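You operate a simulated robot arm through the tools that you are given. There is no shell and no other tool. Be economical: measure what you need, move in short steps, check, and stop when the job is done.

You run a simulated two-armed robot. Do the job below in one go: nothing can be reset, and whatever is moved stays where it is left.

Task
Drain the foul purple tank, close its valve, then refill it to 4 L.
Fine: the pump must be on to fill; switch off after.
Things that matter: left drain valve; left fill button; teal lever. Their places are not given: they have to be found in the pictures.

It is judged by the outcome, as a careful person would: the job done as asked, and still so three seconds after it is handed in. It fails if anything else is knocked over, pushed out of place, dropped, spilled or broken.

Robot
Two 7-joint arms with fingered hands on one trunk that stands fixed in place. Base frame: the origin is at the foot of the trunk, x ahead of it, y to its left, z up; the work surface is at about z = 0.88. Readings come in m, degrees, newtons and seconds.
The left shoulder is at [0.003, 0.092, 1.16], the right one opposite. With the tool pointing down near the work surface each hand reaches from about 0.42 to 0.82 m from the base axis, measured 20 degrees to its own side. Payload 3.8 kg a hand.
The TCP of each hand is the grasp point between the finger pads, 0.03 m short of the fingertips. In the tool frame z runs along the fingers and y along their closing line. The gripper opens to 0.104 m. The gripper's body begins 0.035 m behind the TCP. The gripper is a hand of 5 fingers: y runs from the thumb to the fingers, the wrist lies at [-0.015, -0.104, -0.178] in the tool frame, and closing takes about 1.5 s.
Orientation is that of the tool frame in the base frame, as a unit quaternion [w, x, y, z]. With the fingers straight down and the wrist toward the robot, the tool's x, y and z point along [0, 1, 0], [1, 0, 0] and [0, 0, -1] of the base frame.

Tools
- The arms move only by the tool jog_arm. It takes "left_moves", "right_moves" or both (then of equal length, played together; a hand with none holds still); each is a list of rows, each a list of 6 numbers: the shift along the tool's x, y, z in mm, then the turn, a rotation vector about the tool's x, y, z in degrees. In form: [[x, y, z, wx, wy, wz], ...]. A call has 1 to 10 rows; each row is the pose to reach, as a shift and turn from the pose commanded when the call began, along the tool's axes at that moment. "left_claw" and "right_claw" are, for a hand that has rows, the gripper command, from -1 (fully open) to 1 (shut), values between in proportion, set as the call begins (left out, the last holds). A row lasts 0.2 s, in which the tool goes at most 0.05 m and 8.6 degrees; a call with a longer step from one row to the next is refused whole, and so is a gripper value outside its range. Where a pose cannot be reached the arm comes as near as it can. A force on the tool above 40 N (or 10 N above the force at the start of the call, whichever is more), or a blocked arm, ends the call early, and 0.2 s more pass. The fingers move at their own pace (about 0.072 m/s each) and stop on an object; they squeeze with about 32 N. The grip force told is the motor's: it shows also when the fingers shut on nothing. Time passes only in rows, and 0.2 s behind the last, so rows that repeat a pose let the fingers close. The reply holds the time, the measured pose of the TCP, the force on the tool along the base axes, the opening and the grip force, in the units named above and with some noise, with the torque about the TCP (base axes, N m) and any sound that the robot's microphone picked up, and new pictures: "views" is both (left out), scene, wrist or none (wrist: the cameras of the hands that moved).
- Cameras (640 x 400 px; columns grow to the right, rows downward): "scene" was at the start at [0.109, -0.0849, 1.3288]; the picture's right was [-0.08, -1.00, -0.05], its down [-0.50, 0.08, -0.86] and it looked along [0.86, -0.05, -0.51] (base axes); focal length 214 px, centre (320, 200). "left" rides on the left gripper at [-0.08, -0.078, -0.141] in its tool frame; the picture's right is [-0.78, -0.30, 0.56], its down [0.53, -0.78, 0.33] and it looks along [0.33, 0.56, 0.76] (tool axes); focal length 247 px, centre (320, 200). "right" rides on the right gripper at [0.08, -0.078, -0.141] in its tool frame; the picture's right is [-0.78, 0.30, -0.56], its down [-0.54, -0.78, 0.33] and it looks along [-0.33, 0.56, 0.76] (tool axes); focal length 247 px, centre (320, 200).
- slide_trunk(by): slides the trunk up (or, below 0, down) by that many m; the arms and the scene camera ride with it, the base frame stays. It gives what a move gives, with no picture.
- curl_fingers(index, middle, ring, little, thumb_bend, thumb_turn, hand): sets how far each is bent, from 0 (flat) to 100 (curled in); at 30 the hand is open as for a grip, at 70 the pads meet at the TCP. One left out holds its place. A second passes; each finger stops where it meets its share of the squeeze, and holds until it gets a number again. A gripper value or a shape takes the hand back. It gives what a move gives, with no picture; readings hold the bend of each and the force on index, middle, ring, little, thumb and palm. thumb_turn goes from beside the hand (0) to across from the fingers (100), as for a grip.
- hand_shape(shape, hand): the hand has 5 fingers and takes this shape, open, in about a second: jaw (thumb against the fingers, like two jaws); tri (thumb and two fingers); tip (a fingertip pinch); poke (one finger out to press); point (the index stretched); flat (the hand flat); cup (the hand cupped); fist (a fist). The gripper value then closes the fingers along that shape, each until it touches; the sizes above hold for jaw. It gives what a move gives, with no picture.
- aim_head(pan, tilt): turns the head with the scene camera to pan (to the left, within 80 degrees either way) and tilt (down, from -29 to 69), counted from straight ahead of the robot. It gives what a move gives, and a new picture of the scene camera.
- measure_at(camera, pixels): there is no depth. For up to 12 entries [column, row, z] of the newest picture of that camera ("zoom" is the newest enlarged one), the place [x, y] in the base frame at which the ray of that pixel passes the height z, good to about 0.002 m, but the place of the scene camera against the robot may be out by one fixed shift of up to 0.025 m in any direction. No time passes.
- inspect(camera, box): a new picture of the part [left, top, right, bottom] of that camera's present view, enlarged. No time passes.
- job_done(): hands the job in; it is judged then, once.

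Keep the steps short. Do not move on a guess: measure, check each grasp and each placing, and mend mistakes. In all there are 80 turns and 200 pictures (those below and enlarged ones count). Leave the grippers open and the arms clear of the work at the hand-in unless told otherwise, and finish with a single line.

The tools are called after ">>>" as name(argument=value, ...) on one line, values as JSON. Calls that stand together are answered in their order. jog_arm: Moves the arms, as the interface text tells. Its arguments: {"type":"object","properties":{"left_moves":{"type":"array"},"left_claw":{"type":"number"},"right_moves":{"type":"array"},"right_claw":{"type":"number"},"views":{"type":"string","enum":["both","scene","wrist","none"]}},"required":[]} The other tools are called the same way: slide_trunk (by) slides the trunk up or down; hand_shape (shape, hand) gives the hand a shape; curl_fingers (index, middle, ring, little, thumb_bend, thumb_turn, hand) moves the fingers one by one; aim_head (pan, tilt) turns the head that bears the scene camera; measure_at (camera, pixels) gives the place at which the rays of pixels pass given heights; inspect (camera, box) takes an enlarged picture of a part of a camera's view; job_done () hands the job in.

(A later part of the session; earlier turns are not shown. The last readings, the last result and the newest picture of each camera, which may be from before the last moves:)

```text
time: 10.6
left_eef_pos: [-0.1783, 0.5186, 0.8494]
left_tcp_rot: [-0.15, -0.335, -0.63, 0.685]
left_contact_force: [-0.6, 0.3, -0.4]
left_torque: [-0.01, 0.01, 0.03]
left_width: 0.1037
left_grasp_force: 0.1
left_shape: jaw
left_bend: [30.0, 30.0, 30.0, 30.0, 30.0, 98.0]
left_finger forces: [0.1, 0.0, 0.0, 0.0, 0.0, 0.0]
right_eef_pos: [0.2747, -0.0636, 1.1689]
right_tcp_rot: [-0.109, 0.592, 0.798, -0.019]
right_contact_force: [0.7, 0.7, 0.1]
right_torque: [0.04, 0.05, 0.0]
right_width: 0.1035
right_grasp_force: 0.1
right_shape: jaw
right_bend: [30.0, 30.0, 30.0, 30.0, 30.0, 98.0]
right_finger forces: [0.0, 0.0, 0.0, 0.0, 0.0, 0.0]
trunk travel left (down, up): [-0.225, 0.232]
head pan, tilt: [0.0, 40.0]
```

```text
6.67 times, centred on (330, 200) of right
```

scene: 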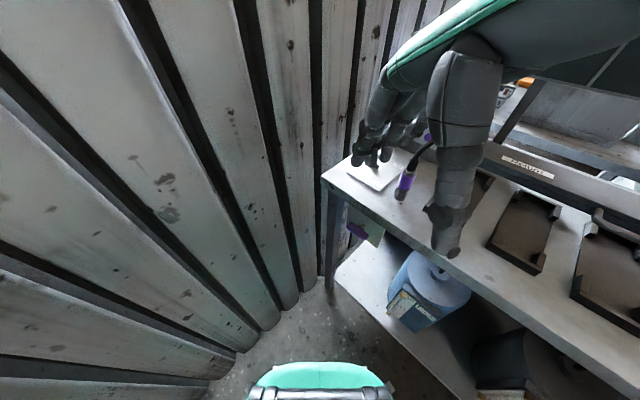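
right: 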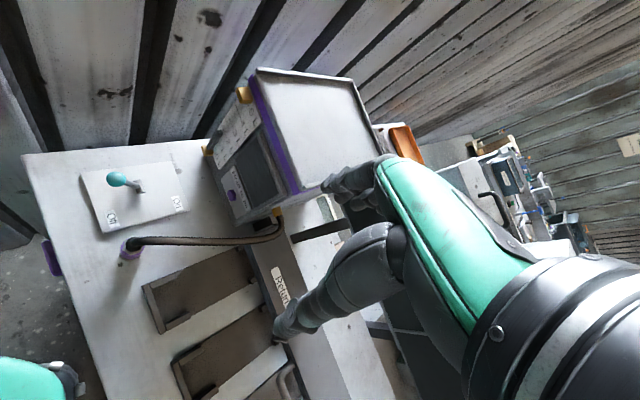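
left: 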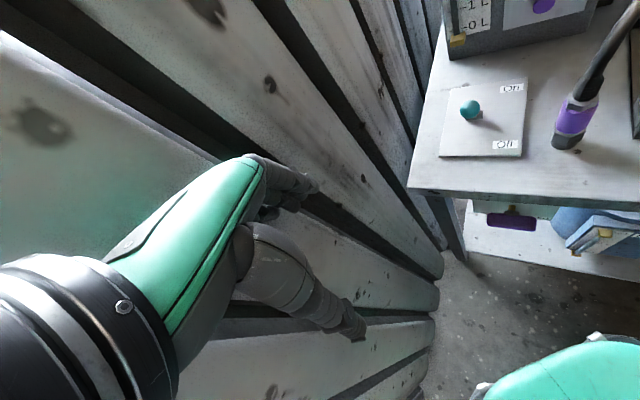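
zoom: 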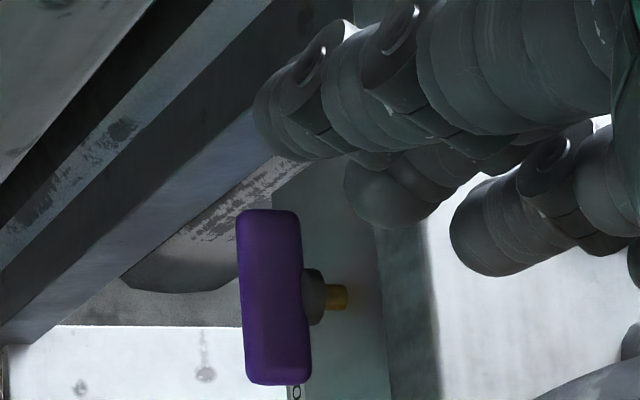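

The valve's depth is uncertain from these steep views and I can't see an "Open" label. I'll turn the right hand to look forward at the handle from in front of the table, halfway first.

>>> jog_arm(right_moves=[[-2, 5, 7, -2.7, -1.4, 2.8], [-5, 10, 15, -5.4, -2.7, 5.7], [-7, 15, 22, -8.0, -4.1, 8.5], [-9, 20, 30, -10.7, -5.4, 11.4], [-12, 25, 37, -13.4, -6.8, 14.2], [-14, 31, 45, -16.1, -8.1, 17.0], [-16, 36, 52, -18.8, -9.5, 19.9], [-18, 41, 60, -21.4, -10.8, 22.7], [-21, 46, 67, -24.1, -12.2, 25.6], [-23, 51, 75, -26.8, -13.5, 28.4]], views="both")

```text
time: 12.8
left_eef_pos: [-0.1791, 0.5196, 0.8481]
left_tcp_rot: [-0.15, -0.335, -0.629, 0.685]
left_contact_force: [-1.0, -0.5, -0.9]
left_torque: [0.02, -0.02, -0.01]
left_width: 0.1036
left_grasp_force: 0.0
left_shape: jaw
left_bend: [30.0, 30.0, 30.0, 30.0, 30.0, 98.0]
left_finger forces: [0.0, 0.1, 0.0, 0.0, 0.1, 0.0]
right_eef_pos: [0.3269, -0.0474, 1.0909]
right_tcp_rot: [0.134, 0.769, 0.621, 0.072]
right_contact_force: [0.0, 0.4, -0.1]
right_torque: [0.01, -0.01, -0.03]
right_width: 0.1039
right_grasp_force: 0.1
right_shape: jaw
right_bend: [30.0, 30.0, 30.0, 30.0, 30.0, 98.0]
right_finger forces: [0.0, 0.0, 0.1, 0.1, 0.1, 0.0]
right hand out of reach, approached as far as the arm can: row 5, 6, 7, 8, 9, 10
trunk travel left (down, up): [-0.225, 0.232]
head pan, tilt: [0.0, 40.0]
```

scene: 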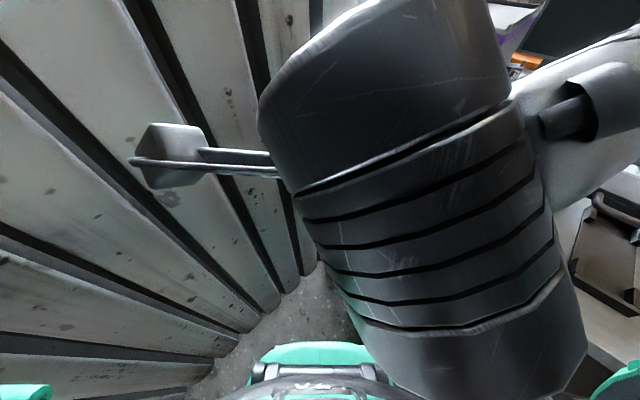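
right: 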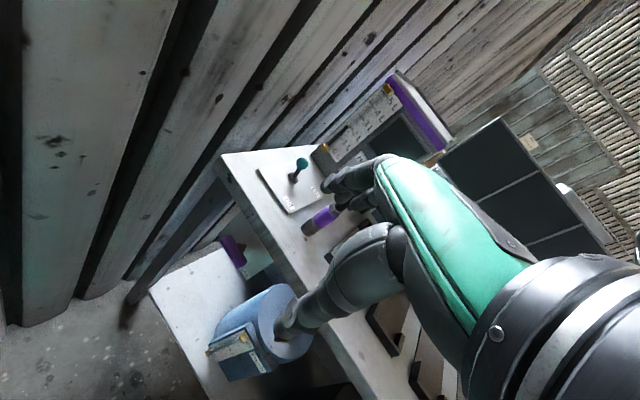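

The arm is near its inner limit here, but the right camera sees the valve; zooming.

>>> inspect(camera="right", box=[190, 200, 310, 290])

>>> measure_at(camera="right", pixels=[[232, 250, 0.85], [232, 250, 0.8], [232, 250, 0.75], [219, 155, 0.88], [302, 164, 0.98], [302, 164, 0.94], [293, 181, 0.885]])

>>> inspect(camera="right", box=[240, 130, 340, 240])

```text
4.44 times, centred on (250, 245) of right
```

zoom: 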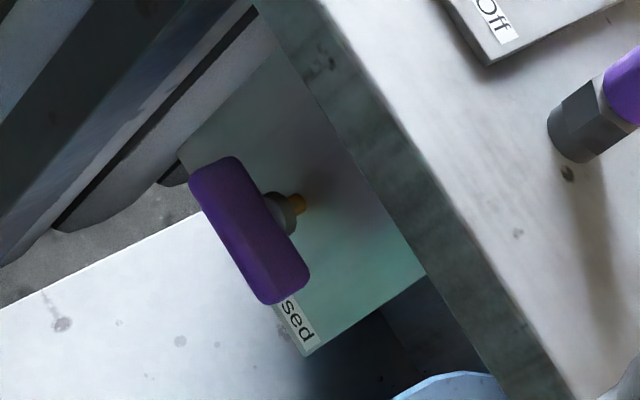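

```text
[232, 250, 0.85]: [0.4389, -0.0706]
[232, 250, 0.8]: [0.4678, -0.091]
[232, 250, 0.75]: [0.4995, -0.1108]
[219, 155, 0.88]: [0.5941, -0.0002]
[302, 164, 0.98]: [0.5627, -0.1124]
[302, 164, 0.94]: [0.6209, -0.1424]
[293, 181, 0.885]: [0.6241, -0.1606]
```

```text
3.64 times, centred on (290, 185) of right
```

zoom: 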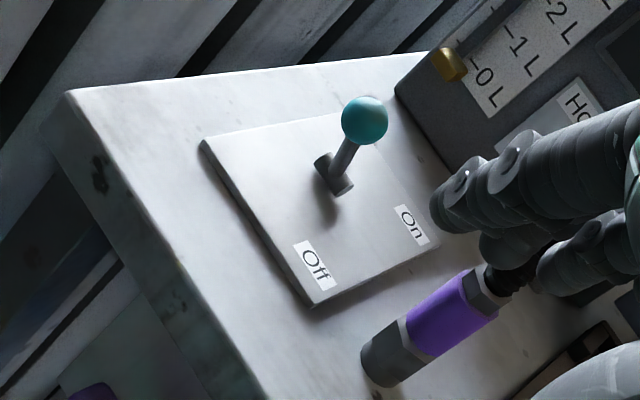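

Lever: knob about (0.601,-0.133,0.953), leaning to the front, i.e. Off; On is away from the robot. Valve handle centre about (0.49,-0.107,0.76), bar along the table edge. I'll shape the right hand to poke and bring it in front of the valve, pitched 45° forward.

>>> hand_shape(shape="poke", hand="right")

>>> jog_arm(right_moves=[[-11, 1, 19, -3.5, -0.1, 1], [-21, 2, 39, -6.9, -0.3, 2], [-32, 4, 58, -10.4, -0.4, 3], [-43, 5, 77, -13.8, -0.5, 4], [-53, 6, 97, -17.3, -0.7, 5], [-64, 7, 116, -20.7, -0.8, 6], [-75, 8, 135, -24.2, -1, 7], [-85, 9, 155, -27.6, -1.1, 8], [-85, 9, 155, -27.6, -1.1, 8]], views="both")

```text
time: 13.7
left_eef_pos: [-0.1766, 0.5202, 0.8493]
left_tcp_rot: [-0.149, -0.336, -0.63, 0.684]
left_contact_force: [-0.3, -0.7, -0.4]
left_torque: [-0.01, -0.01, 0.0]
left_width: 0.1038
left_grasp_force: 0.1
left_shape: jaw
left_bend: [30.0, 30.0, 30.0, 30.0, 30.0, 98.0]
left_finger forces: [0.0, 0.0, 0.0, 0.0, 0.1, 0.0]
right_eef_pos: [0.327, -0.0489, 1.0904]
right_tcp_rot: [0.131, 0.771, 0.62, 0.07]
right_contact_force: [-0.1, -0.2, 0.0]
right_torque: [-0.06, 0.03, 0.03]
right_width: 0.0
right_grasp_force: 0.1
right_shape: poke
right_bend: [70.0, 70.0, 99.0, 99.0, 100.0, 100.0]
right_finger forces: [0.2, 0.1, 0.1, 0.0, 0.0, 0.1]
trunk travel left (down, up): [-0.225, 0.232]
head pan, tilt: [0.0, 40.0]
```

```text
time: 15.7
left_eef_pos: [-0.1779, 0.5188, 0.8505]
left_tcp_rot: [-0.149, -0.336, -0.629, 0.685]
left_contact_force: [0.3, -0.6, 0.3]
left_torque: [0.0, 0.02, -0.01]
left_width: 0.1039
left_grasp_force: 0.1
left_shape: jaw
left_bend: [30.0, 30.0, 30.0, 30.0, 30.0, 98.0]
left_finger forces: [0.0, 0.0, 0.1, 0.0, 0.0, 0.0]
right_eef_pos: [0.3776, -0.1344, 0.9359]
right_tcp_rot: [0.312, 0.759, 0.528, 0.218]
right_contact_force: [-0.2, 0.3, 0.7]
right_torque: [-0.03, 0.0, 0.0]
right_width: 0.0
right_grasp_force: 0.1
right_shape: poke
right_bend: [70.0, 70.0, 99.0, 99.0, 100.0, 100.0]
right_finger forces: [0.0, 0.0, 0.0, 0.0, 0.1, 0.0]
right hand out of reach, approached as far as the arm can: row 1, 2, 3, 4, 5, 6, 7, 8, 9
trunk travel left (down, up): [-0.225, 0.232]
head pan, tilt: [0.0, 40.0]
```

scene: 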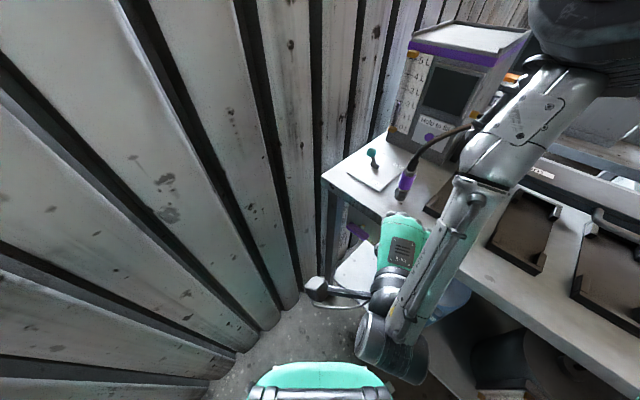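
right: 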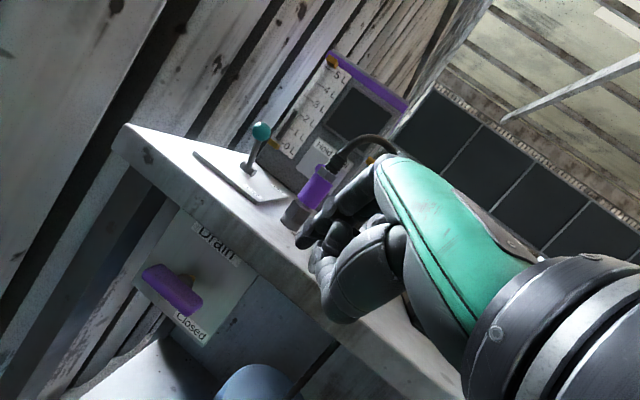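

Clear view of the "Drain" sign now. Zooming in.

>>> inspect(camera="right", box=[110, 200, 290, 360])

>>> measure_at(camera="right", pixels=[[172, 290, 0.78], [172, 290, 0.76], [172, 290, 0.74], [146, 272, 0.76], [200, 305, 0.76], [127, 124, 0.88], [198, 225, 0.82], [188, 330, 0.74]])

>>> inspect(camera="right", box=[280, 160, 440, 340])

```text
2.50 times, centred on (200, 280) of right
```

zoom: 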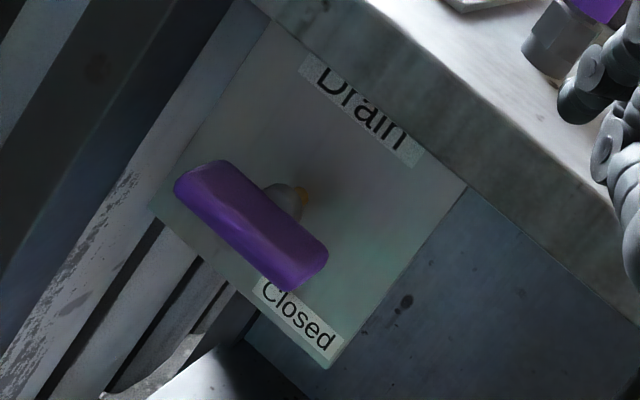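

```text
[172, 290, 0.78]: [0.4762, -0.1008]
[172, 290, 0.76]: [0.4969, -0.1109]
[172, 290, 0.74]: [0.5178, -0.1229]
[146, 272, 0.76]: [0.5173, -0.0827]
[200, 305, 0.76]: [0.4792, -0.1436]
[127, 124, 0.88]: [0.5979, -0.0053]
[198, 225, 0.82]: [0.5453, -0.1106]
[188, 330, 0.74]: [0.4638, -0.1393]
```

```text
2.22 times, centred on (360, 250) of right
```

zoom: 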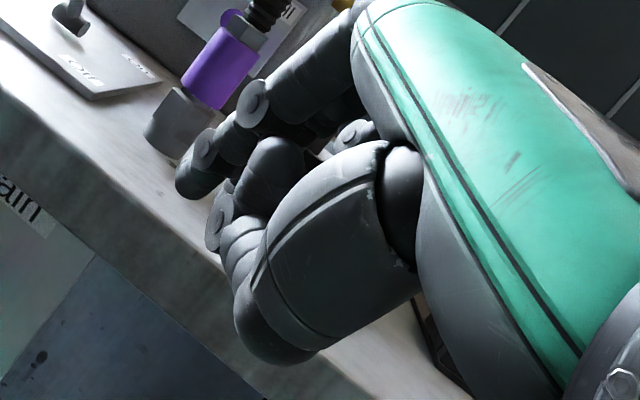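

"Drain" above, "Closed" below; bar about 72 mm long, centre about (0.491,-0.108,0.765). Poke fingertips are about 35 mm beyond the TCP. The commanded pose was flagged out of reach, so I'll make a small approach and read the offset.

>>> jog_arm(right_moves=[[12, 1, 22, 0, 0, 0], [23, 3, 45, 0, 0, 0], [23, 3, 45, 0, 0, 0]], views="none")

```text
time: 16.5
left_eef_pos: [-0.1783, 0.52, 0.8489]
left_tcp_rot: [-0.15, -0.336, -0.629, 0.685]
left_contact_force: [-0.2, 0.1, 0.1]
left_torque: [0.01, 0.01, -0.01]
left_width: 0.1039
left_grasp_force: 0.1
left_shape: jaw
left_bend: [30.0, 30.0, 30.0, 30.0, 30.0, 98.0]
left_finger forces: [0.1, 0.1, 0.0, 0.0, 0.0, 0.0]
right_eef_pos: [0.4155, -0.1232, 0.9056]
right_tcp_rot: [0.312, 0.759, 0.529, 0.217]
right_contact_force: [-0.5, -0.2, -0.4]
right_torque: [-0.03, 0.01, 0.01]
right_width: 0.0001
right_grasp_force: 0.1
right_shape: poke
right_bend: [70.0, 70.0, 99.0, 99.0, 100.0, 100.0]
right_finger forces: [0.0, 0.0, 0.1, 0.0, 0.1, 0.0]
trunk travel left (down, up): [-0.225, 0.232]
head pan, tilt: [0.0, 40.0]
```

Motion is exact relative to the measured pose. Now straight down in front of the edge, then slightly forward so the fingertips sit just above the bar's right end.

>>> jog_arm(right_moves=[[-2, -26, 27, 0, 0, 0], [-4, -53, 55, 0, 0, 0], [0, -45, 63, 0, 0, 0], [4, -37, 71, 0, 0, 0], [4, -37, 71, 0, 0, 0]], views="both")

>>> inspect(camera="right", box=[160, 160, 420, 322])

```text
time: 17.7
left_eef_pos: [-0.1792, 0.5211, 0.8475]
left_tcp_rot: [-0.15, -0.336, -0.628, 0.685]
left_contact_force: [0.4, 0.1, 0.1]
left_torque: [-0.01, -0.03, 0.02]
left_width: 0.1038
left_grasp_force: 0.0
left_shape: jaw
left_bend: [30.0, 30.0, 30.0, 30.0, 30.0, 98.0]
left_finger forces: [0.0, 0.0, 0.1, 0.1, 0.1, 0.0]
right_eef_pos: [0.4374, -0.1241, 0.8298]
right_tcp_rot: [0.31, 0.757, 0.532, 0.218]
right_contact_force: [-14.0, 22.6, 3.2]
right_torque: [-0.61, -0.31, -0.27]
right_width: 0.0
right_grasp_force: 0.1
right_shape: poke
right_bend: [70.0, 70.0, 99.0, 99.0, 100.0, 100.0]
right_finger forces: [0.0, 9.9, 16.4, 0.0, 0.1, 0.0]
right hand out of reach, approached as far as the arm can: row 1, 2, 3
trunk travel left (down, up): [-0.225, 0.232]
head pan, tilt: [0.0, 40.0]
```

scene: 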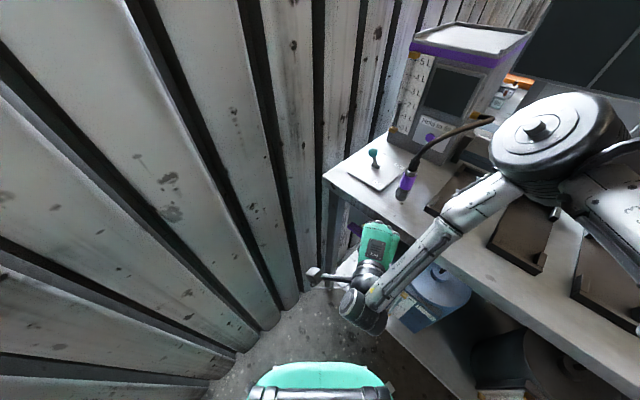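
right: 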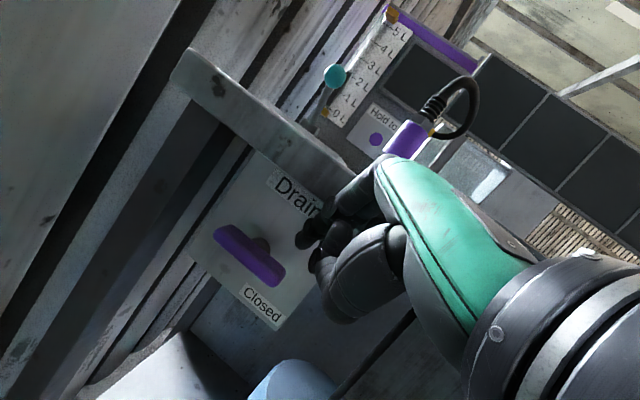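

```text
2.46 times, centred on (290, 241) of right
```

zoom: 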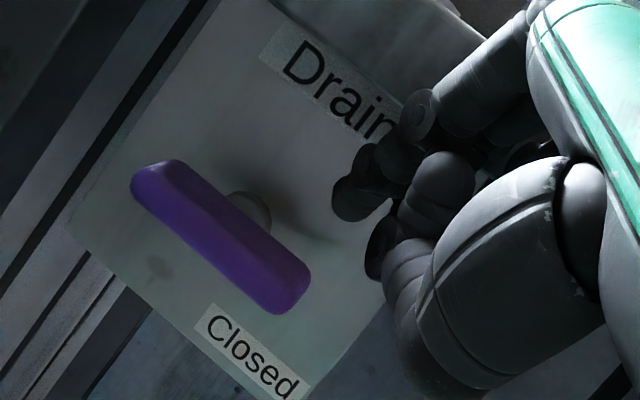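

Knuckles (middle/ring) lightly touch the table face (27 N). I'll back off 15 mm and lower, and re-measure the handle from this near view.

>>> measure_at(camera="right", pixels=[[248, 257, 0.78], [248, 257, 0.76], [248, 257, 0.74], [217, 236, 0.765], [282, 275, 0.765], [172, 78, 0.88], [305, 240, 0.82], [305, 240, 0.8], [317, 262, 0.8]])

>>> jog_arm(right_moves=[[0, -10, -10, 0, 0, 0], [0, -30, 0, 0, 0, 0], [0, -30, 0, 0, 0, 0]], views="wrist")

```text
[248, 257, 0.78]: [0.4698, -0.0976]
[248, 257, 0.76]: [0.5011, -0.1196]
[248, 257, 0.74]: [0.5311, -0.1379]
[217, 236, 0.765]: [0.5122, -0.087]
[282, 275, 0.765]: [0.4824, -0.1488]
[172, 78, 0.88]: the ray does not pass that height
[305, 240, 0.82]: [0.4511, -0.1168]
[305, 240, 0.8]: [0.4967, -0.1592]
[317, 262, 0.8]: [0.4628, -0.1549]
```

```text
time: 18.5
left_eef_pos: [-0.1786, 0.5194, 0.8498]
left_tcp_rot: [-0.151, -0.335, -0.629, 0.685]
left_contact_force: [1.2, -0.5, -0.3]
left_torque: [0.01, 0.01, -0.01]
left_width: 0.1039
left_grasp_force: 0.1
left_shape: jaw
left_bend: [30.0, 30.0, 30.0, 30.0, 30.0, 98.0]
left_finger forces: [0.1, 0.0, 0.0, 0.0, 0.1, 0.1]
right_eef_pos: [0.4384, -0.1198, 0.8061]
right_tcp_rot: [0.311, 0.759, 0.529, 0.216]
right_contact_force: [-0.6, 0.4, 0.1]
right_torque: [-0.02, 0.03, 0.01]
right_width: 0.0
right_grasp_force: 0.0
right_shape: poke
right_bend: [70.0, 70.0, 99.0, 99.0, 100.0, 100.0]
right_finger forces: [0.0, 0.0, 0.0, 0.0, 0.0, 0.0]
right hand out of reach, approached as far as the arm can: row 1, 2, 3
trunk travel left (down, up): [-0.225, 0.232]
head pan, tilt: [0.0, 40.0]
```

right: 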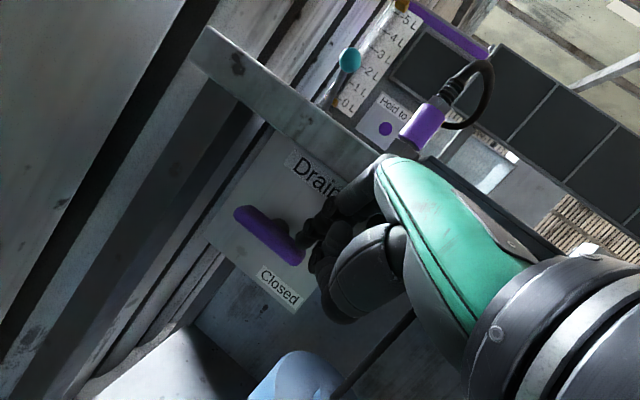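

Free again, tips just at the bar's right end. I'll lift 10 mm, go 12 mm further in, then press down 35 mm on the right end.

>>> jog_arm(right_moves=[[-7, 5, -9, 0, 0, 0], [-12, 12, -2, 0, 0, 0], [-12, 5, 5, 0, 0, 0], [-12, -1, 12, 0, 0, 0], [-12, -7, 18, 0, 0, 0], [-12, -12, 23, 0, 0, 0]], views="wrist")

>>> inspect(camera="right", box=[200, 160, 380, 300])

```text
time: 19.8
left_eef_pos: [-0.1777, 0.5205, 0.8496]
left_tcp_rot: [-0.151, -0.336, -0.629, 0.685]
left_contact_force: [0.4, 0.8, -0.1]
left_torque: [-0.04, -0.01, -0.03]
left_width: 0.104
left_grasp_force: 0.1
left_shape: jaw
left_bend: [30.0, 30.0, 30.0, 30.0, 30.0, 98.0]
left_finger forces: [0.1, 0.1, 0.1, 0.0, 0.1, 0.0]
right_eef_pos: [0.4453, -0.1305, 0.7991]
right_tcp_rot: [0.319, 0.755, 0.525, 0.229]
right_contact_force: [-10.1, 8.1, 26.8]
right_torque: [0.33, -0.46, 0.3]
right_width: 0.0001
right_grasp_force: 0.0
right_shape: poke
right_bend: [70.0, 70.0, 99.0, 99.0, 100.0, 100.0]
right_finger forces: [26.4, 0.0, 0.1, 0.2, 0.0, 0.1]
right hand out of reach, approached as far as the arm can: row 1
trunk travel left (down, up): [-0.225, 0.232]
head pan, tilt: [0.0, 40.0]
stopped in row 6 (right hand): the force on the tool passed its limit at 46 N (the readings are from after the stop); the commanded pose is now the measured one
```

right: 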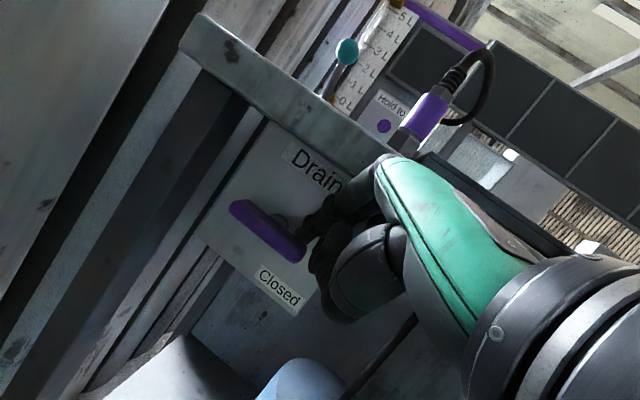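

```text
2.86 times, centred on (290, 230) of right
```

zoom: 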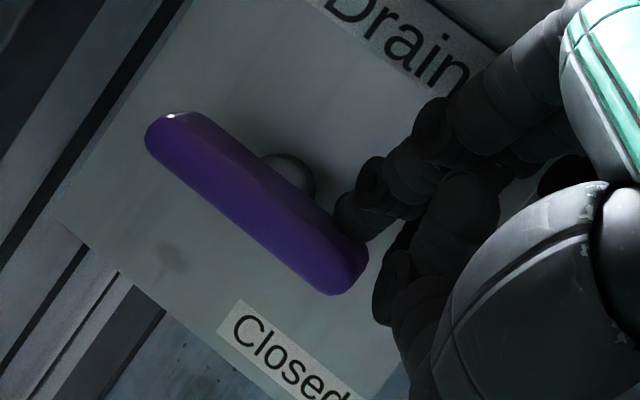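

Pressing the right end down gave 46 N and no turn, so that's the closed stop. Opening must be left end down. I'll lift, shift to the bar's left end, and check before pressing.

>>> jog_arm(right_moves=[[7, 2, -24, 0, 0, 0], [43, 13, -12, 0, 0, 0], [79, 23, 0, 0, 0, 0], [72, 30, 15, 0, 0, 0], [72, 30, 15, 0, 0, 0]], views="wrist")

>>> inspect(camera="right", box=[200, 160, 380, 300])

```text
time: 21.0
left_eef_pos: [-0.1788, 0.5209, 0.8496]
left_tcp_rot: [-0.15, -0.335, -0.629, 0.685]
left_contact_force: [0.4, -0.3, 0.1]
left_torque: [-0.02, -0.01, -0.01]
left_width: 0.1038
left_grasp_force: 0.1
left_shape: jaw
left_bend: [30.0, 30.0, 30.0, 30.0, 30.0, 98.0]
left_finger forces: [0.0, 0.0, 0.0, 0.0, 0.1, 0.0]
right_eef_pos: [0.4968, -0.0758, 0.8046]
right_tcp_rot: [0.317, 0.757, 0.527, 0.222]
right_contact_force: [-12.2, 13.9, -9.1]
right_torque: [-0.27, -0.61, -0.33]
right_width: 0.0
right_grasp_force: 0.2
right_shape: poke
right_bend: [70.0, 70.0, 99.0, 99.0, 100.0, 100.0]
right_finger forces: [0.1, 7.7, 12.8, 0.0, 0.0, 0.0]
trunk travel left (down, up): [-0.225, 0.232]
head pan, tilt: [0.0, 40.0]
```

right: 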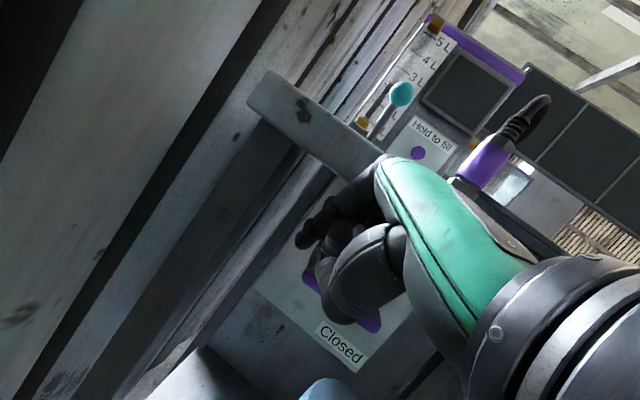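

```text
2.86 times, centred on (290, 230) of right
```

zoom: 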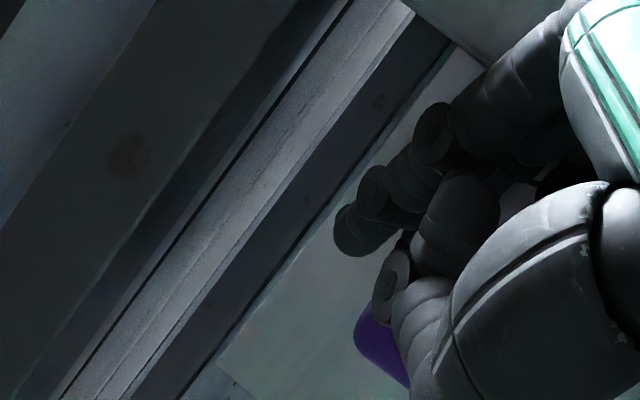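

The index tip is about 2 cm left of the bar's end. I'll shift 22 mm right along the bar and press down in small rows.

>>> jog_arm(right_moves=[[-20, -9, -3, 0, 0, 0], [-20, -15, 2, 0, 0, 0], [-20, -20, 7, 0, 0, 0], [-20, -26, 13, 0, 0, 0], [-20, -31, 18, 0, 0, 0], [-20, -37, 23, 0, 0, 0], [-20, -42, 28, 0, 0, 0]], views="wrist")

>>> inspect(camera="right", box=[200, 160, 380, 300])

```text
time: 22.2
left_eef_pos: [-0.1776, 0.5198, 0.8496]
left_tcp_rot: [-0.151, -0.334, -0.63, 0.685]
left_contact_force: [-0.2, -0.2, 0.3]
left_torque: [0.0, 0.0, 0.02]
left_width: 0.1039
left_grasp_force: 0.1
left_shape: jaw
left_bend: [30.0, 30.0, 30.0, 30.0, 30.0, 98.0]
left_finger forces: [0.1, 0.0, 0.0, 0.0, 0.0, 0.0]
right_eef_pos: [0.4887, -0.0933, 0.7857]
right_tcp_rot: [0.325, 0.756, 0.518, 0.235]
right_contact_force: [-3.3, -0.9, 20.2]
right_torque: [-0.31, 0.14, -0.07]
right_width: 0.0
right_grasp_force: 0.0
right_shape: poke
right_bend: [70.0, 70.0, 100.0, 99.0, 100.0, 100.0]
right_finger forces: [7.4, 2.0, 8.4, 3.6, 0.7, 0.1]
trunk travel left (down, up): [-0.225, 0.232]
head pan, tilt: [0.0, 40.0]
stopped in row 5 (right hand): the force on the tool passed its limit at 43 N (the readings are from after the stop); the commanded pose is now the measured one
```

right: 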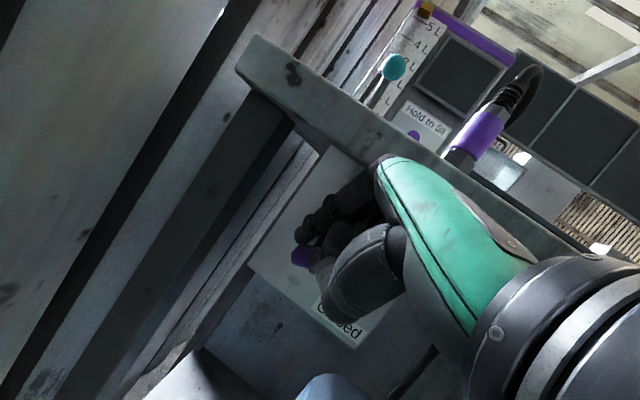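

```text
2.86 times, centred on (290, 230) of right
```

zoom: 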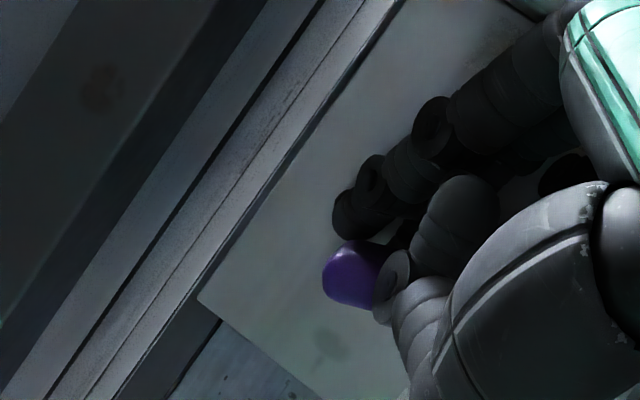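

The curled fingers also sat over the bar's centre, so there was little turning moment. I'll shift 35 mm further left so the whole hand bears only on the left end, and press down again.

>>> jog_arm(right_moves=[[3, 1, -11, 0, 0, 0], [35, 10, 0, 0, 0, 0], [35, 2, 7, 0, 0, 0], [35, -5, 13, 0, 0, 0], [35, -12, 20, 0, 0, 0], [35, -20, 27, 0, 0, 0], [35, -27, 34, 0, 0, 0]], views="wrist")

>>> inspect(camera="right", box=[200, 160, 440, 340])

```text
time: 23.8
left_eef_pos: [-0.1779, 0.5201, 0.8488]
left_tcp_rot: [-0.148, -0.334, -0.629, 0.686]
left_contact_force: [-0.6, 0.1, 0.3]
left_torque: [-0.02, -0.01, -0.03]
left_width: 0.1039
left_grasp_force: 0.2
left_shape: jaw
left_bend: [30.0, 30.0, 30.0, 30.0, 30.0, 98.0]
left_finger forces: [0.0, 0.0, 0.0, 0.0, 0.1, 0.1]
right_eef_pos: [0.5087, -0.0543, 0.75]
right_tcp_rot: [0.323, 0.752, 0.521, 0.241]
right_contact_force: [4.4, 13.8, 13.7]
right_torque: [-0.95, 0.66, -0.27]
right_width: 0.0001
right_grasp_force: 0.1
right_shape: poke
right_bend: [70.0, 70.0, 99.0, 99.0, 100.0, 100.0]
right_finger forces: [0.0, 0.0, 0.1, 20.7, 0.1, 0.0]
trunk travel left (down, up): [-0.225, 0.232]
head pan, tilt: [0.0, 40.0]
stopped in row 7 (right hand): the force on the tool passed its limit at 45 N (the readings are from after the stop); the commanded pose is now the measured one
```

right: 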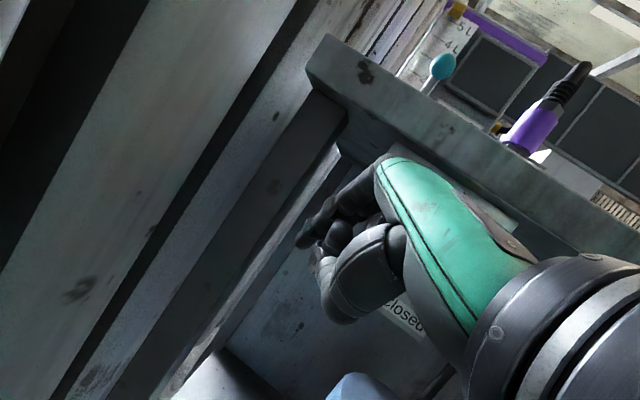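

```text
2.22 times, centred on (320, 250) of right
```

zoom: 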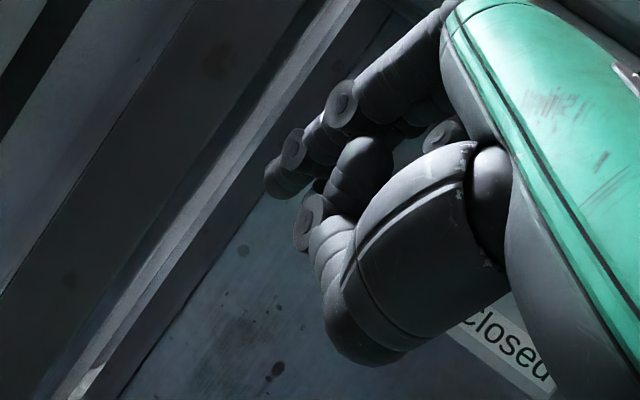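

The hand went 35 mm lower this time, so the bar may have turned. I'll withdraw straight back and look.

>>> jog_arm(right_moves=[[5, 5, -20, 0, 0, 0], [0, 5, -45, 0, 0, 0], [-20, 5, -70, 0, 0, 0], [-50, 5, -85, 0, 0, 0], [-80, 5, -90, 0, 0, 0], [-80, 5, -90, 0, 0, 0]], views="wrist")

>>> inspect(camera="right", box=[100, 160, 400, 360])

```text
time: 25.2
left_eef_pos: [-0.1781, 0.5208, 0.8485]
left_tcp_rot: [-0.151, -0.334, -0.63, 0.685]
left_contact_force: [-0.4, -0.7, -0.1]
left_torque: [0.02, 0.0, -0.06]
left_width: 0.1041
left_grasp_force: 0.0
left_shape: jaw
left_bend: [30.0, 30.0, 30.0, 30.0, 30.0, 98.0]
left_finger forces: [0.0, 0.0, 0.0, 0.0, 0.1, 0.1]
right_eef_pos: [0.4198, -0.1133, 0.8102]
right_tcp_rot: [0.322, 0.755, 0.52, 0.237]
right_contact_force: [-0.3, 0.3, -0.4]
right_torque: [0.0, 0.05, 0.04]
right_width: 0.0
right_grasp_force: 0.0
right_shape: poke
right_bend: [70.0, 70.0, 99.0, 99.0, 100.0, 100.0]
right_finger forces: [0.0, 0.0, 0.0, 0.1, 0.0, 0.1]
trunk travel left (down, up): [-0.225, 0.232]
head pan, tilt: [0.0, 40.0]
```

right: 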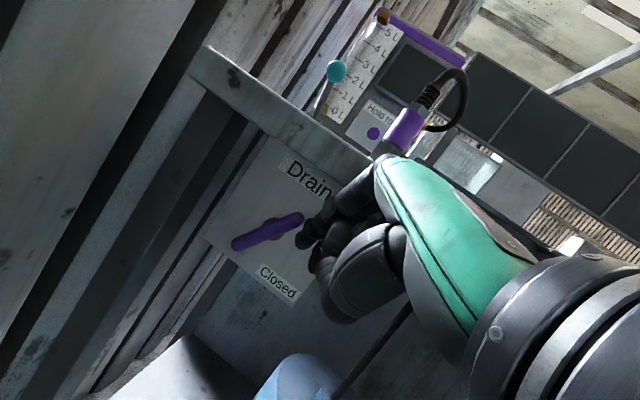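

```text
2.00 times, centred on (250, 260) of right
```

zoom: 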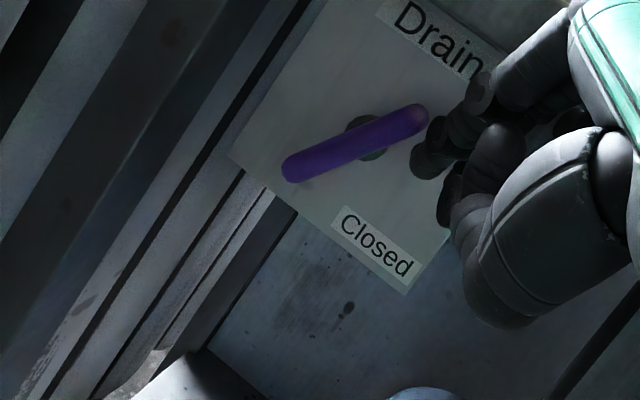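

The bar turned about 60° counter-clockwise. I'll go in right of its upper end and push it left to complete the quarter turn.

>>> jog_arm(right_moves=[[-10, 4, 12, 0, 0, 0], [-10, 8, 23, 0, 0, 0], [3, 12, 28, 0, 0, 0], [17, 16, 32, 0, 0, 0], [24, 18, 35, 0, 0, 0], [31, 20, 37, 0, 0, 0], [38, 22, 39, 0, 0, 0], [45, 24, 41, 0, 0, 0]], views="wrist")

>>> inspect(camera="right", box=[160, 160, 400, 320])

```text
time: 26.4
left_eef_pos: [-0.1822, 0.5183, 0.8506]
left_tcp_rot: [-0.152, -0.335, -0.631, 0.683]
left_contact_force: [1.0, 0.5, -0.1]
left_torque: [-0.02, -0.01, -0.02]
left_width: 0.1039
left_grasp_force: 0.0
left_shape: jaw
left_bend: [30.0, 30.0, 30.0, 30.0, 30.0, 98.0]
left_finger forces: [0.0, 0.0, 0.1, 0.1, 0.1, 0.0]
right_eef_pos: [0.4626, -0.1134, 0.8004]
right_tcp_rot: [0.331, 0.758, 0.512, 0.231]
right_contact_force: [-24.0, -27.1, 6.3]
right_torque: [-0.05, -0.06, 0.01]
right_width: 0.0
right_grasp_force: 0.1
right_shape: poke
right_bend: [70.0, 70.0, 99.0, 99.0, 100.0, 100.0]
right_finger forces: [38.9, 0.3, 2.1, 0.1, 0.1, 0.1]
trunk travel left (down, up): [-0.225, 0.232]
head pan, tilt: [0.0, 40.0]
stopped in row 6 (right hand): the force on the tool passed its limit at 46 N (the readings are from after the stop); the commanded pose is now the measured one
```

right: 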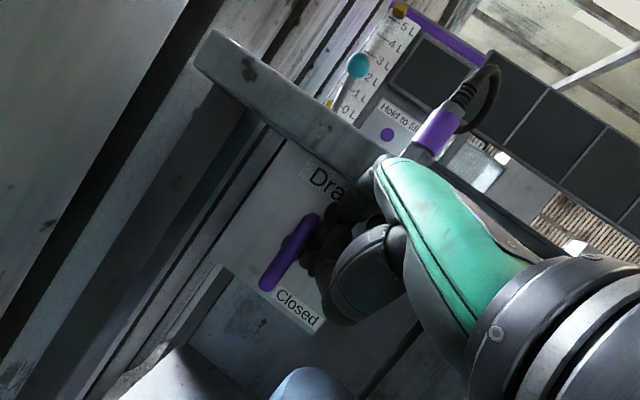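

```text
2.50 times, centred on (280, 240) of right
```

zoom: 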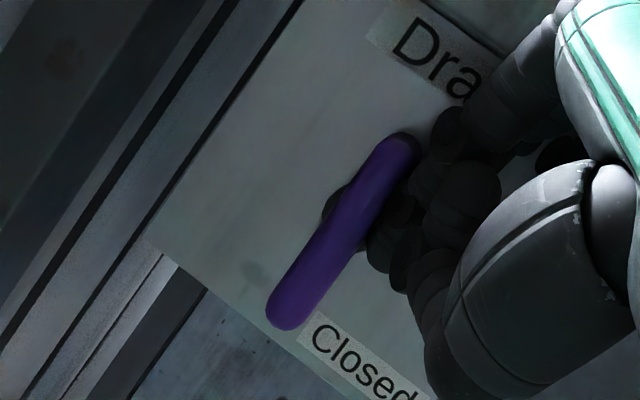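

The bar is now at 90° and at its stop. I'll check the gauge for the falling level.

>>> inspect(camera="right", box=[310, 0, 430, 130])

>>> inspect(camera="scene", box=[370, 20, 470, 150])

```text
3.08 times, centred on (370, 65) of right
```

zoom: 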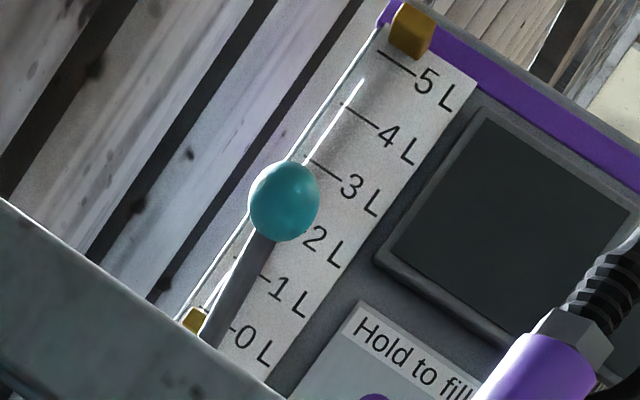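

```text
3.08 times, centred on (420, 85) of scene
```

zoom: 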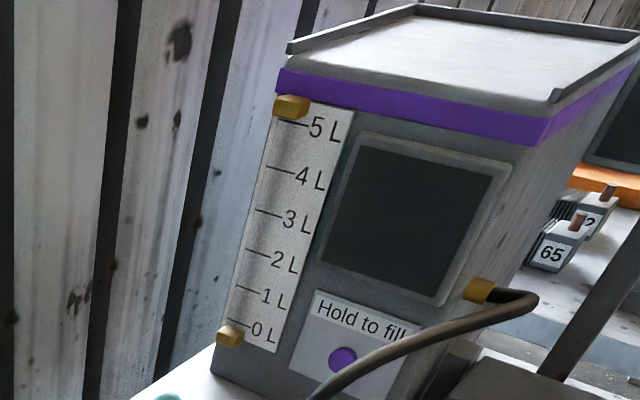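

The dark liquid column is gone from the gauge. I'll step clear of the bar, wait about 2 s, and verify the level before closing.

>>> jog_arm(right_moves=[[-14, -4, -4, 0, 0, 0], [-14, -4, -4, 0, 0, 0], [-14, -4, -4, 0, 0, 0], [-14, -4, -4, 0, 0, 0], [-14, -4, -4, 0, 0, 0], [-14, -4, -4, 0, 0, 0], [-14, -4, -4, 0, 0, 0], [-14, -4, -4, 0, 0, 0], [-14, -19, 10, 0, 0, 0], [-14, -33, 23, 0, 0, 0]], views="wrist")

>>> inspect(camera="scene", box=[385, 40, 435, 140])

```text
time: 28.6
left_eef_pos: [-0.1797, 0.519, 0.85]
left_tcp_rot: [-0.15, -0.334, -0.63, 0.685]
left_contact_force: [0.3, -0.5, 0.3]
left_torque: [0.04, -0.01, -0.02]
left_width: 0.104
left_grasp_force: 0.1
left_shape: jaw
left_bend: [30.0, 30.0, 30.0, 30.0, 30.0, 98.0]
left_finger forces: [0.0, 0.0, 0.1, 0.1, 0.0, 0.0]
right_eef_pos: [0.4551, -0.1172, 0.7587]
right_tcp_rot: [0.327, 0.757, 0.516, 0.233]
right_contact_force: [-1.8, -0.1, -0.2]
right_torque: [-0.01, 0.01, -0.02]
right_width: 0.0
right_grasp_force: 0.0
right_shape: poke
right_bend: [70.0, 70.0, 99.0, 99.0, 100.0, 100.0]
right_finger forces: [0.8, 0.0, 0.0, 0.1, 0.0, 0.0]
trunk travel left (down, up): [-0.225, 0.232]
head pan, tilt: [0.0, 40.0]
```

right: 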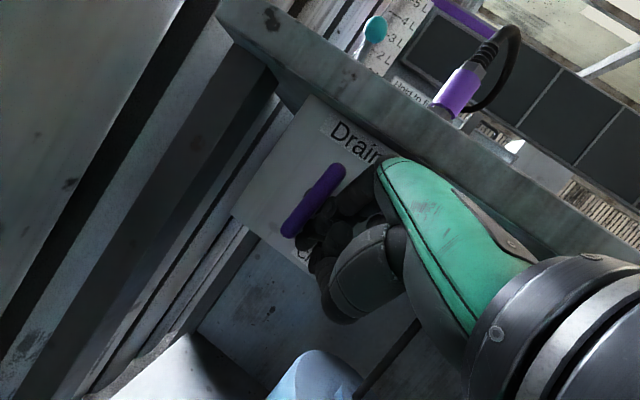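

```text
4.00 times, centred on (410, 90) of scene
```

zoom: 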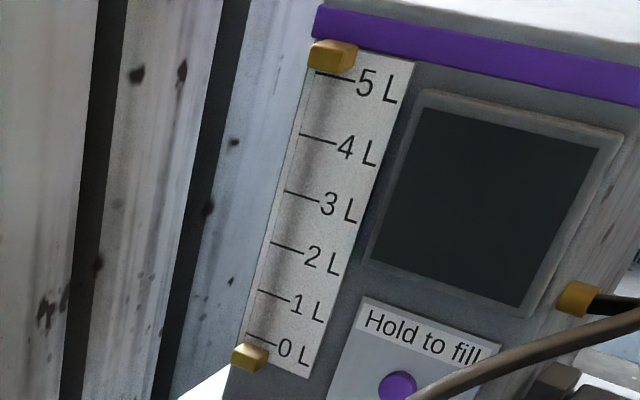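

Gauge is empty. Fingertip is right of the bar's lower end; I'll push it left and then up to turn the handle back clockwise.

>>> jog_arm(right_moves=[[9, 2, 3, 0, 0, 0], [18, 5, 6, 0, 0, 0], [28, 7, 8, 0, 0, 0], [37, 10, 11, 0, 0, 0], [46, 12, 14, 0, 0, 0], [56, 15, 17, 0, 0, 0], [65, 17, 20, 0, 0, 0], [70, 24, 17, 0, 0, 0], [70, 29, 11, 0, 0, 0]], views="wrist")

>>> inspect(camera="right", box=[180, 130, 420, 290])

```text
time: 29.2
left_eef_pos: [-0.1848, 0.5169, 0.8502]
left_tcp_rot: [-0.152, -0.335, -0.63, 0.683]
left_contact_force: [-0.3, 0.8, 1.2]
left_torque: [0.04, 0.0, -0.04]
left_width: 0.1037
left_grasp_force: 0.0
left_shape: jaw
left_bend: [30.0, 30.0, 30.0, 30.0, 30.0, 98.0]
left_finger forces: [0.0, 0.0, 0.0, 0.1, 0.0, 0.0]
right_eef_pos: [0.462, -0.113, 0.7578]
right_tcp_rot: [0.332, 0.76, 0.51, 0.229]
right_contact_force: [-32.4, -18.2, 8.7]
right_torque: [0.47, -0.66, 0.42]
right_width: 0.0
right_grasp_force: 0.1
right_shape: poke
right_bend: [70.0, 70.0, 99.0, 99.0, 100.0, 100.0]
right_finger forces: [48.3, 0.1, 0.1, 0.0, 0.0, 0.0]
trunk travel left (down, up): [-0.225, 0.232]
head pan, tilt: [0.0, 40.0]
stopped in row 2 (right hand): the force on the tool passed its limit at 49 N (the readings are from after the stop); the commanded pose is now the measured one
```

right: 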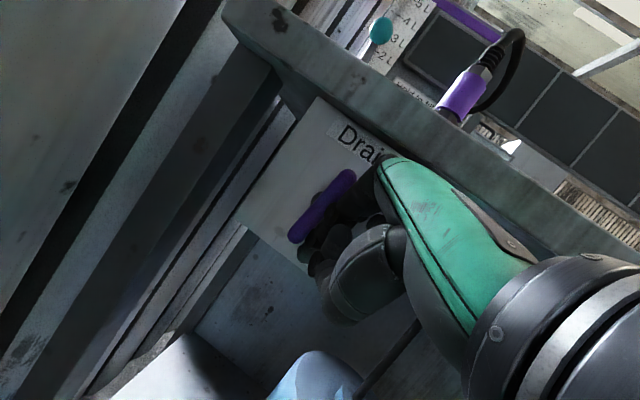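

```text
2.50 times, centred on (300, 210) of right
```

zoom: 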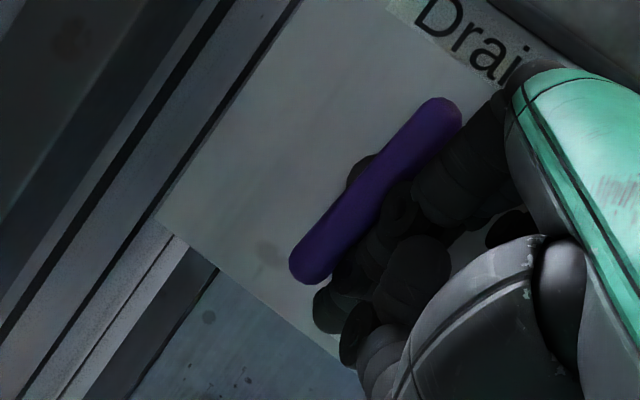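

It only moved about 7° before 49 N; the finger sits too high along the bar. I'll release, go 15 mm lower, and push on the very bottom end.

>>> jog_arm(right_moves=[[-11, -3, -3, 0, 0, 0], [-11, -14, 7, 0, 0, 0], [-2, -12, 10, 0, 0, 0], [7, -9, 13, 0, 0, 0], [16, -7, 15, 0, 0, 0], [26, -4, 18, 0, 0, 0], [35, -2, 21, 0, 0, 0], [44, 0, 23, 0, 0, 0]], views="wrist")

>>> inspect(camera="right", box=[180, 130, 420, 290])

```text
time: 30.3
left_eef_pos: [-0.1826, 0.5185, 0.8512]
left_tcp_rot: [-0.152, -0.333, -0.63, 0.685]
left_contact_force: [0.5, -0.1, 0.1]
left_torque: [-0.03, -0.01, -0.02]
left_width: 0.1037
left_grasp_force: 0.0
left_shape: jaw
left_bend: [30.0, 30.0, 30.0, 30.0, 30.0, 98.0]
left_finger forces: [0.1, 0.0, 0.0, 0.0, 0.1, 0.1]
right_eef_pos: [0.4666, -0.1069, 0.735]
right_tcp_rot: [0.328, 0.763, 0.512, 0.219]
right_contact_force: [-37.1, -9.3, -2.8]
right_torque: [0.49, -1.32, 0.29]
right_width: 0.0
right_grasp_force: 0.1
right_shape: poke
right_bend: [70.0, 70.0, 99.0, 99.0, 100.0, 100.0]
right_finger forces: [30.6, 13.7, 0.1, 0.0, 0.0, 0.0]
trunk travel left (down, up): [-0.225, 0.232]
head pan, tilt: [0.0, 40.0]
stopped in row 5 (right hand): the force on the tool passed its limit at 57 N (the readings are from after the stop); the commanded pose is now the measured one
```

right: 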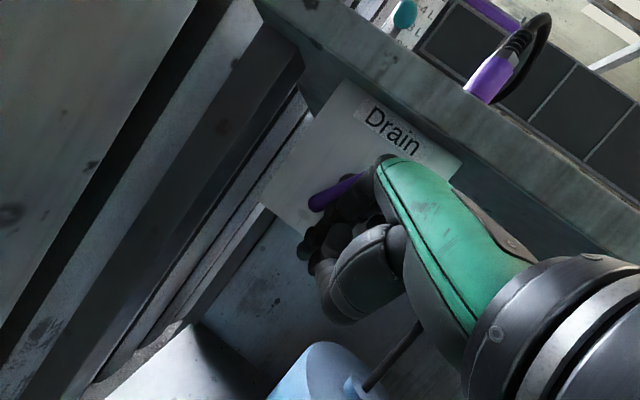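

```text
2.50 times, centred on (300, 210) of right
```

zoom: 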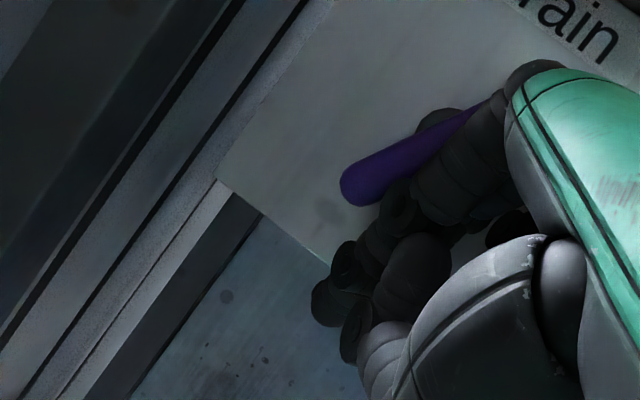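

The handle is turning (about 30° done). The finger shaft touches both halves, so I'll retreat 22 mm along the finger so only the tip bears on the lower end, then push left and up.

>>> jog_arm(right_moves=[[-9, -3, -3, 0, 0, 0], [-9, -3, -25, 0, 0, 0], [0, 0, -22, 0, 0, 0], [9, 3, -19, 0, 0, 0], [19, 9, -20, 0, 0, 0], [28, 15, -20, 0, 0, 0], [37, 23, -23, 0, 0, 0], [42, 30, -27, 0, 0, 0]], views="wrist")

>>> inspect(camera="right", box=[180, 130, 420, 290])

```text
time: 31.5
left_eef_pos: [-0.1849, 0.5175, 0.85]
left_tcp_rot: [-0.153, -0.334, -0.632, 0.683]
left_contact_force: [0.9, -0.2, -0.3]
left_torque: [0.03, 0.01, -0.02]
left_width: 0.1041
left_grasp_force: 0.0
left_shape: jaw
left_bend: [30.0, 30.0, 30.0, 30.0, 30.0, 98.0]
left_finger forces: [0.0, 0.0, 0.0, 0.0, 0.1, 0.1]
right_eef_pos: [0.4586, -0.0985, 0.7507]
right_tcp_rot: [0.334, 0.767, 0.505, 0.212]
right_contact_force: [-42.9, -25.0, 6.7]
right_torque: [0.76, -0.89, -0.48]
right_width: 0.0001
right_grasp_force: 0.0
right_shape: poke
right_bend: [70.0, 70.0, 99.0, 99.0, 100.0, 100.0]
right_finger forces: [11.8, 38.6, 0.1, 0.0, 0.0, 0.0]
trunk travel left (down, up): [-0.225, 0.232]
head pan, tilt: [0.0, 40.0]
stopped in row 5 (right hand): the force on the tool passed its limit at 56 N (the readings are from after the stop); the commanded pose is now the measured one
```

right: 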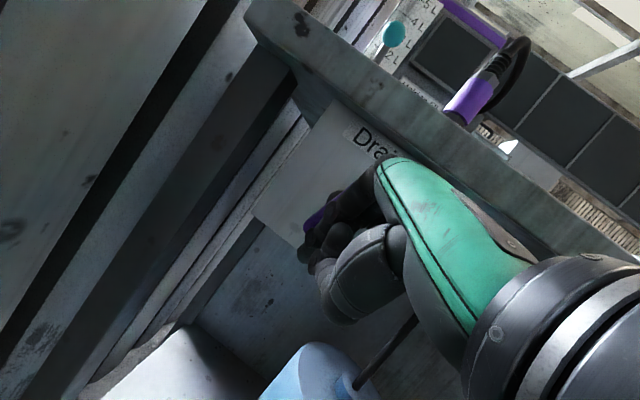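

```text
2.50 times, centred on (300, 210) of right
```

zoom: 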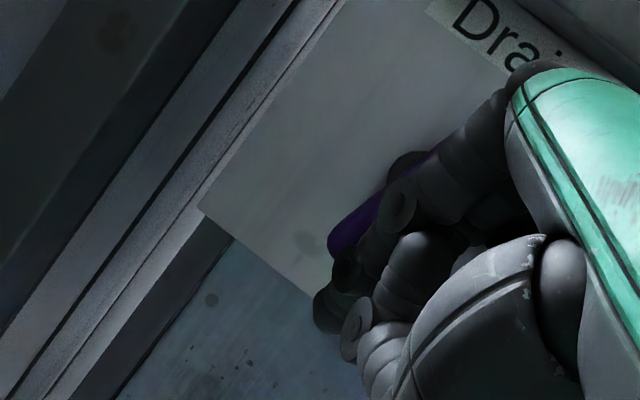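

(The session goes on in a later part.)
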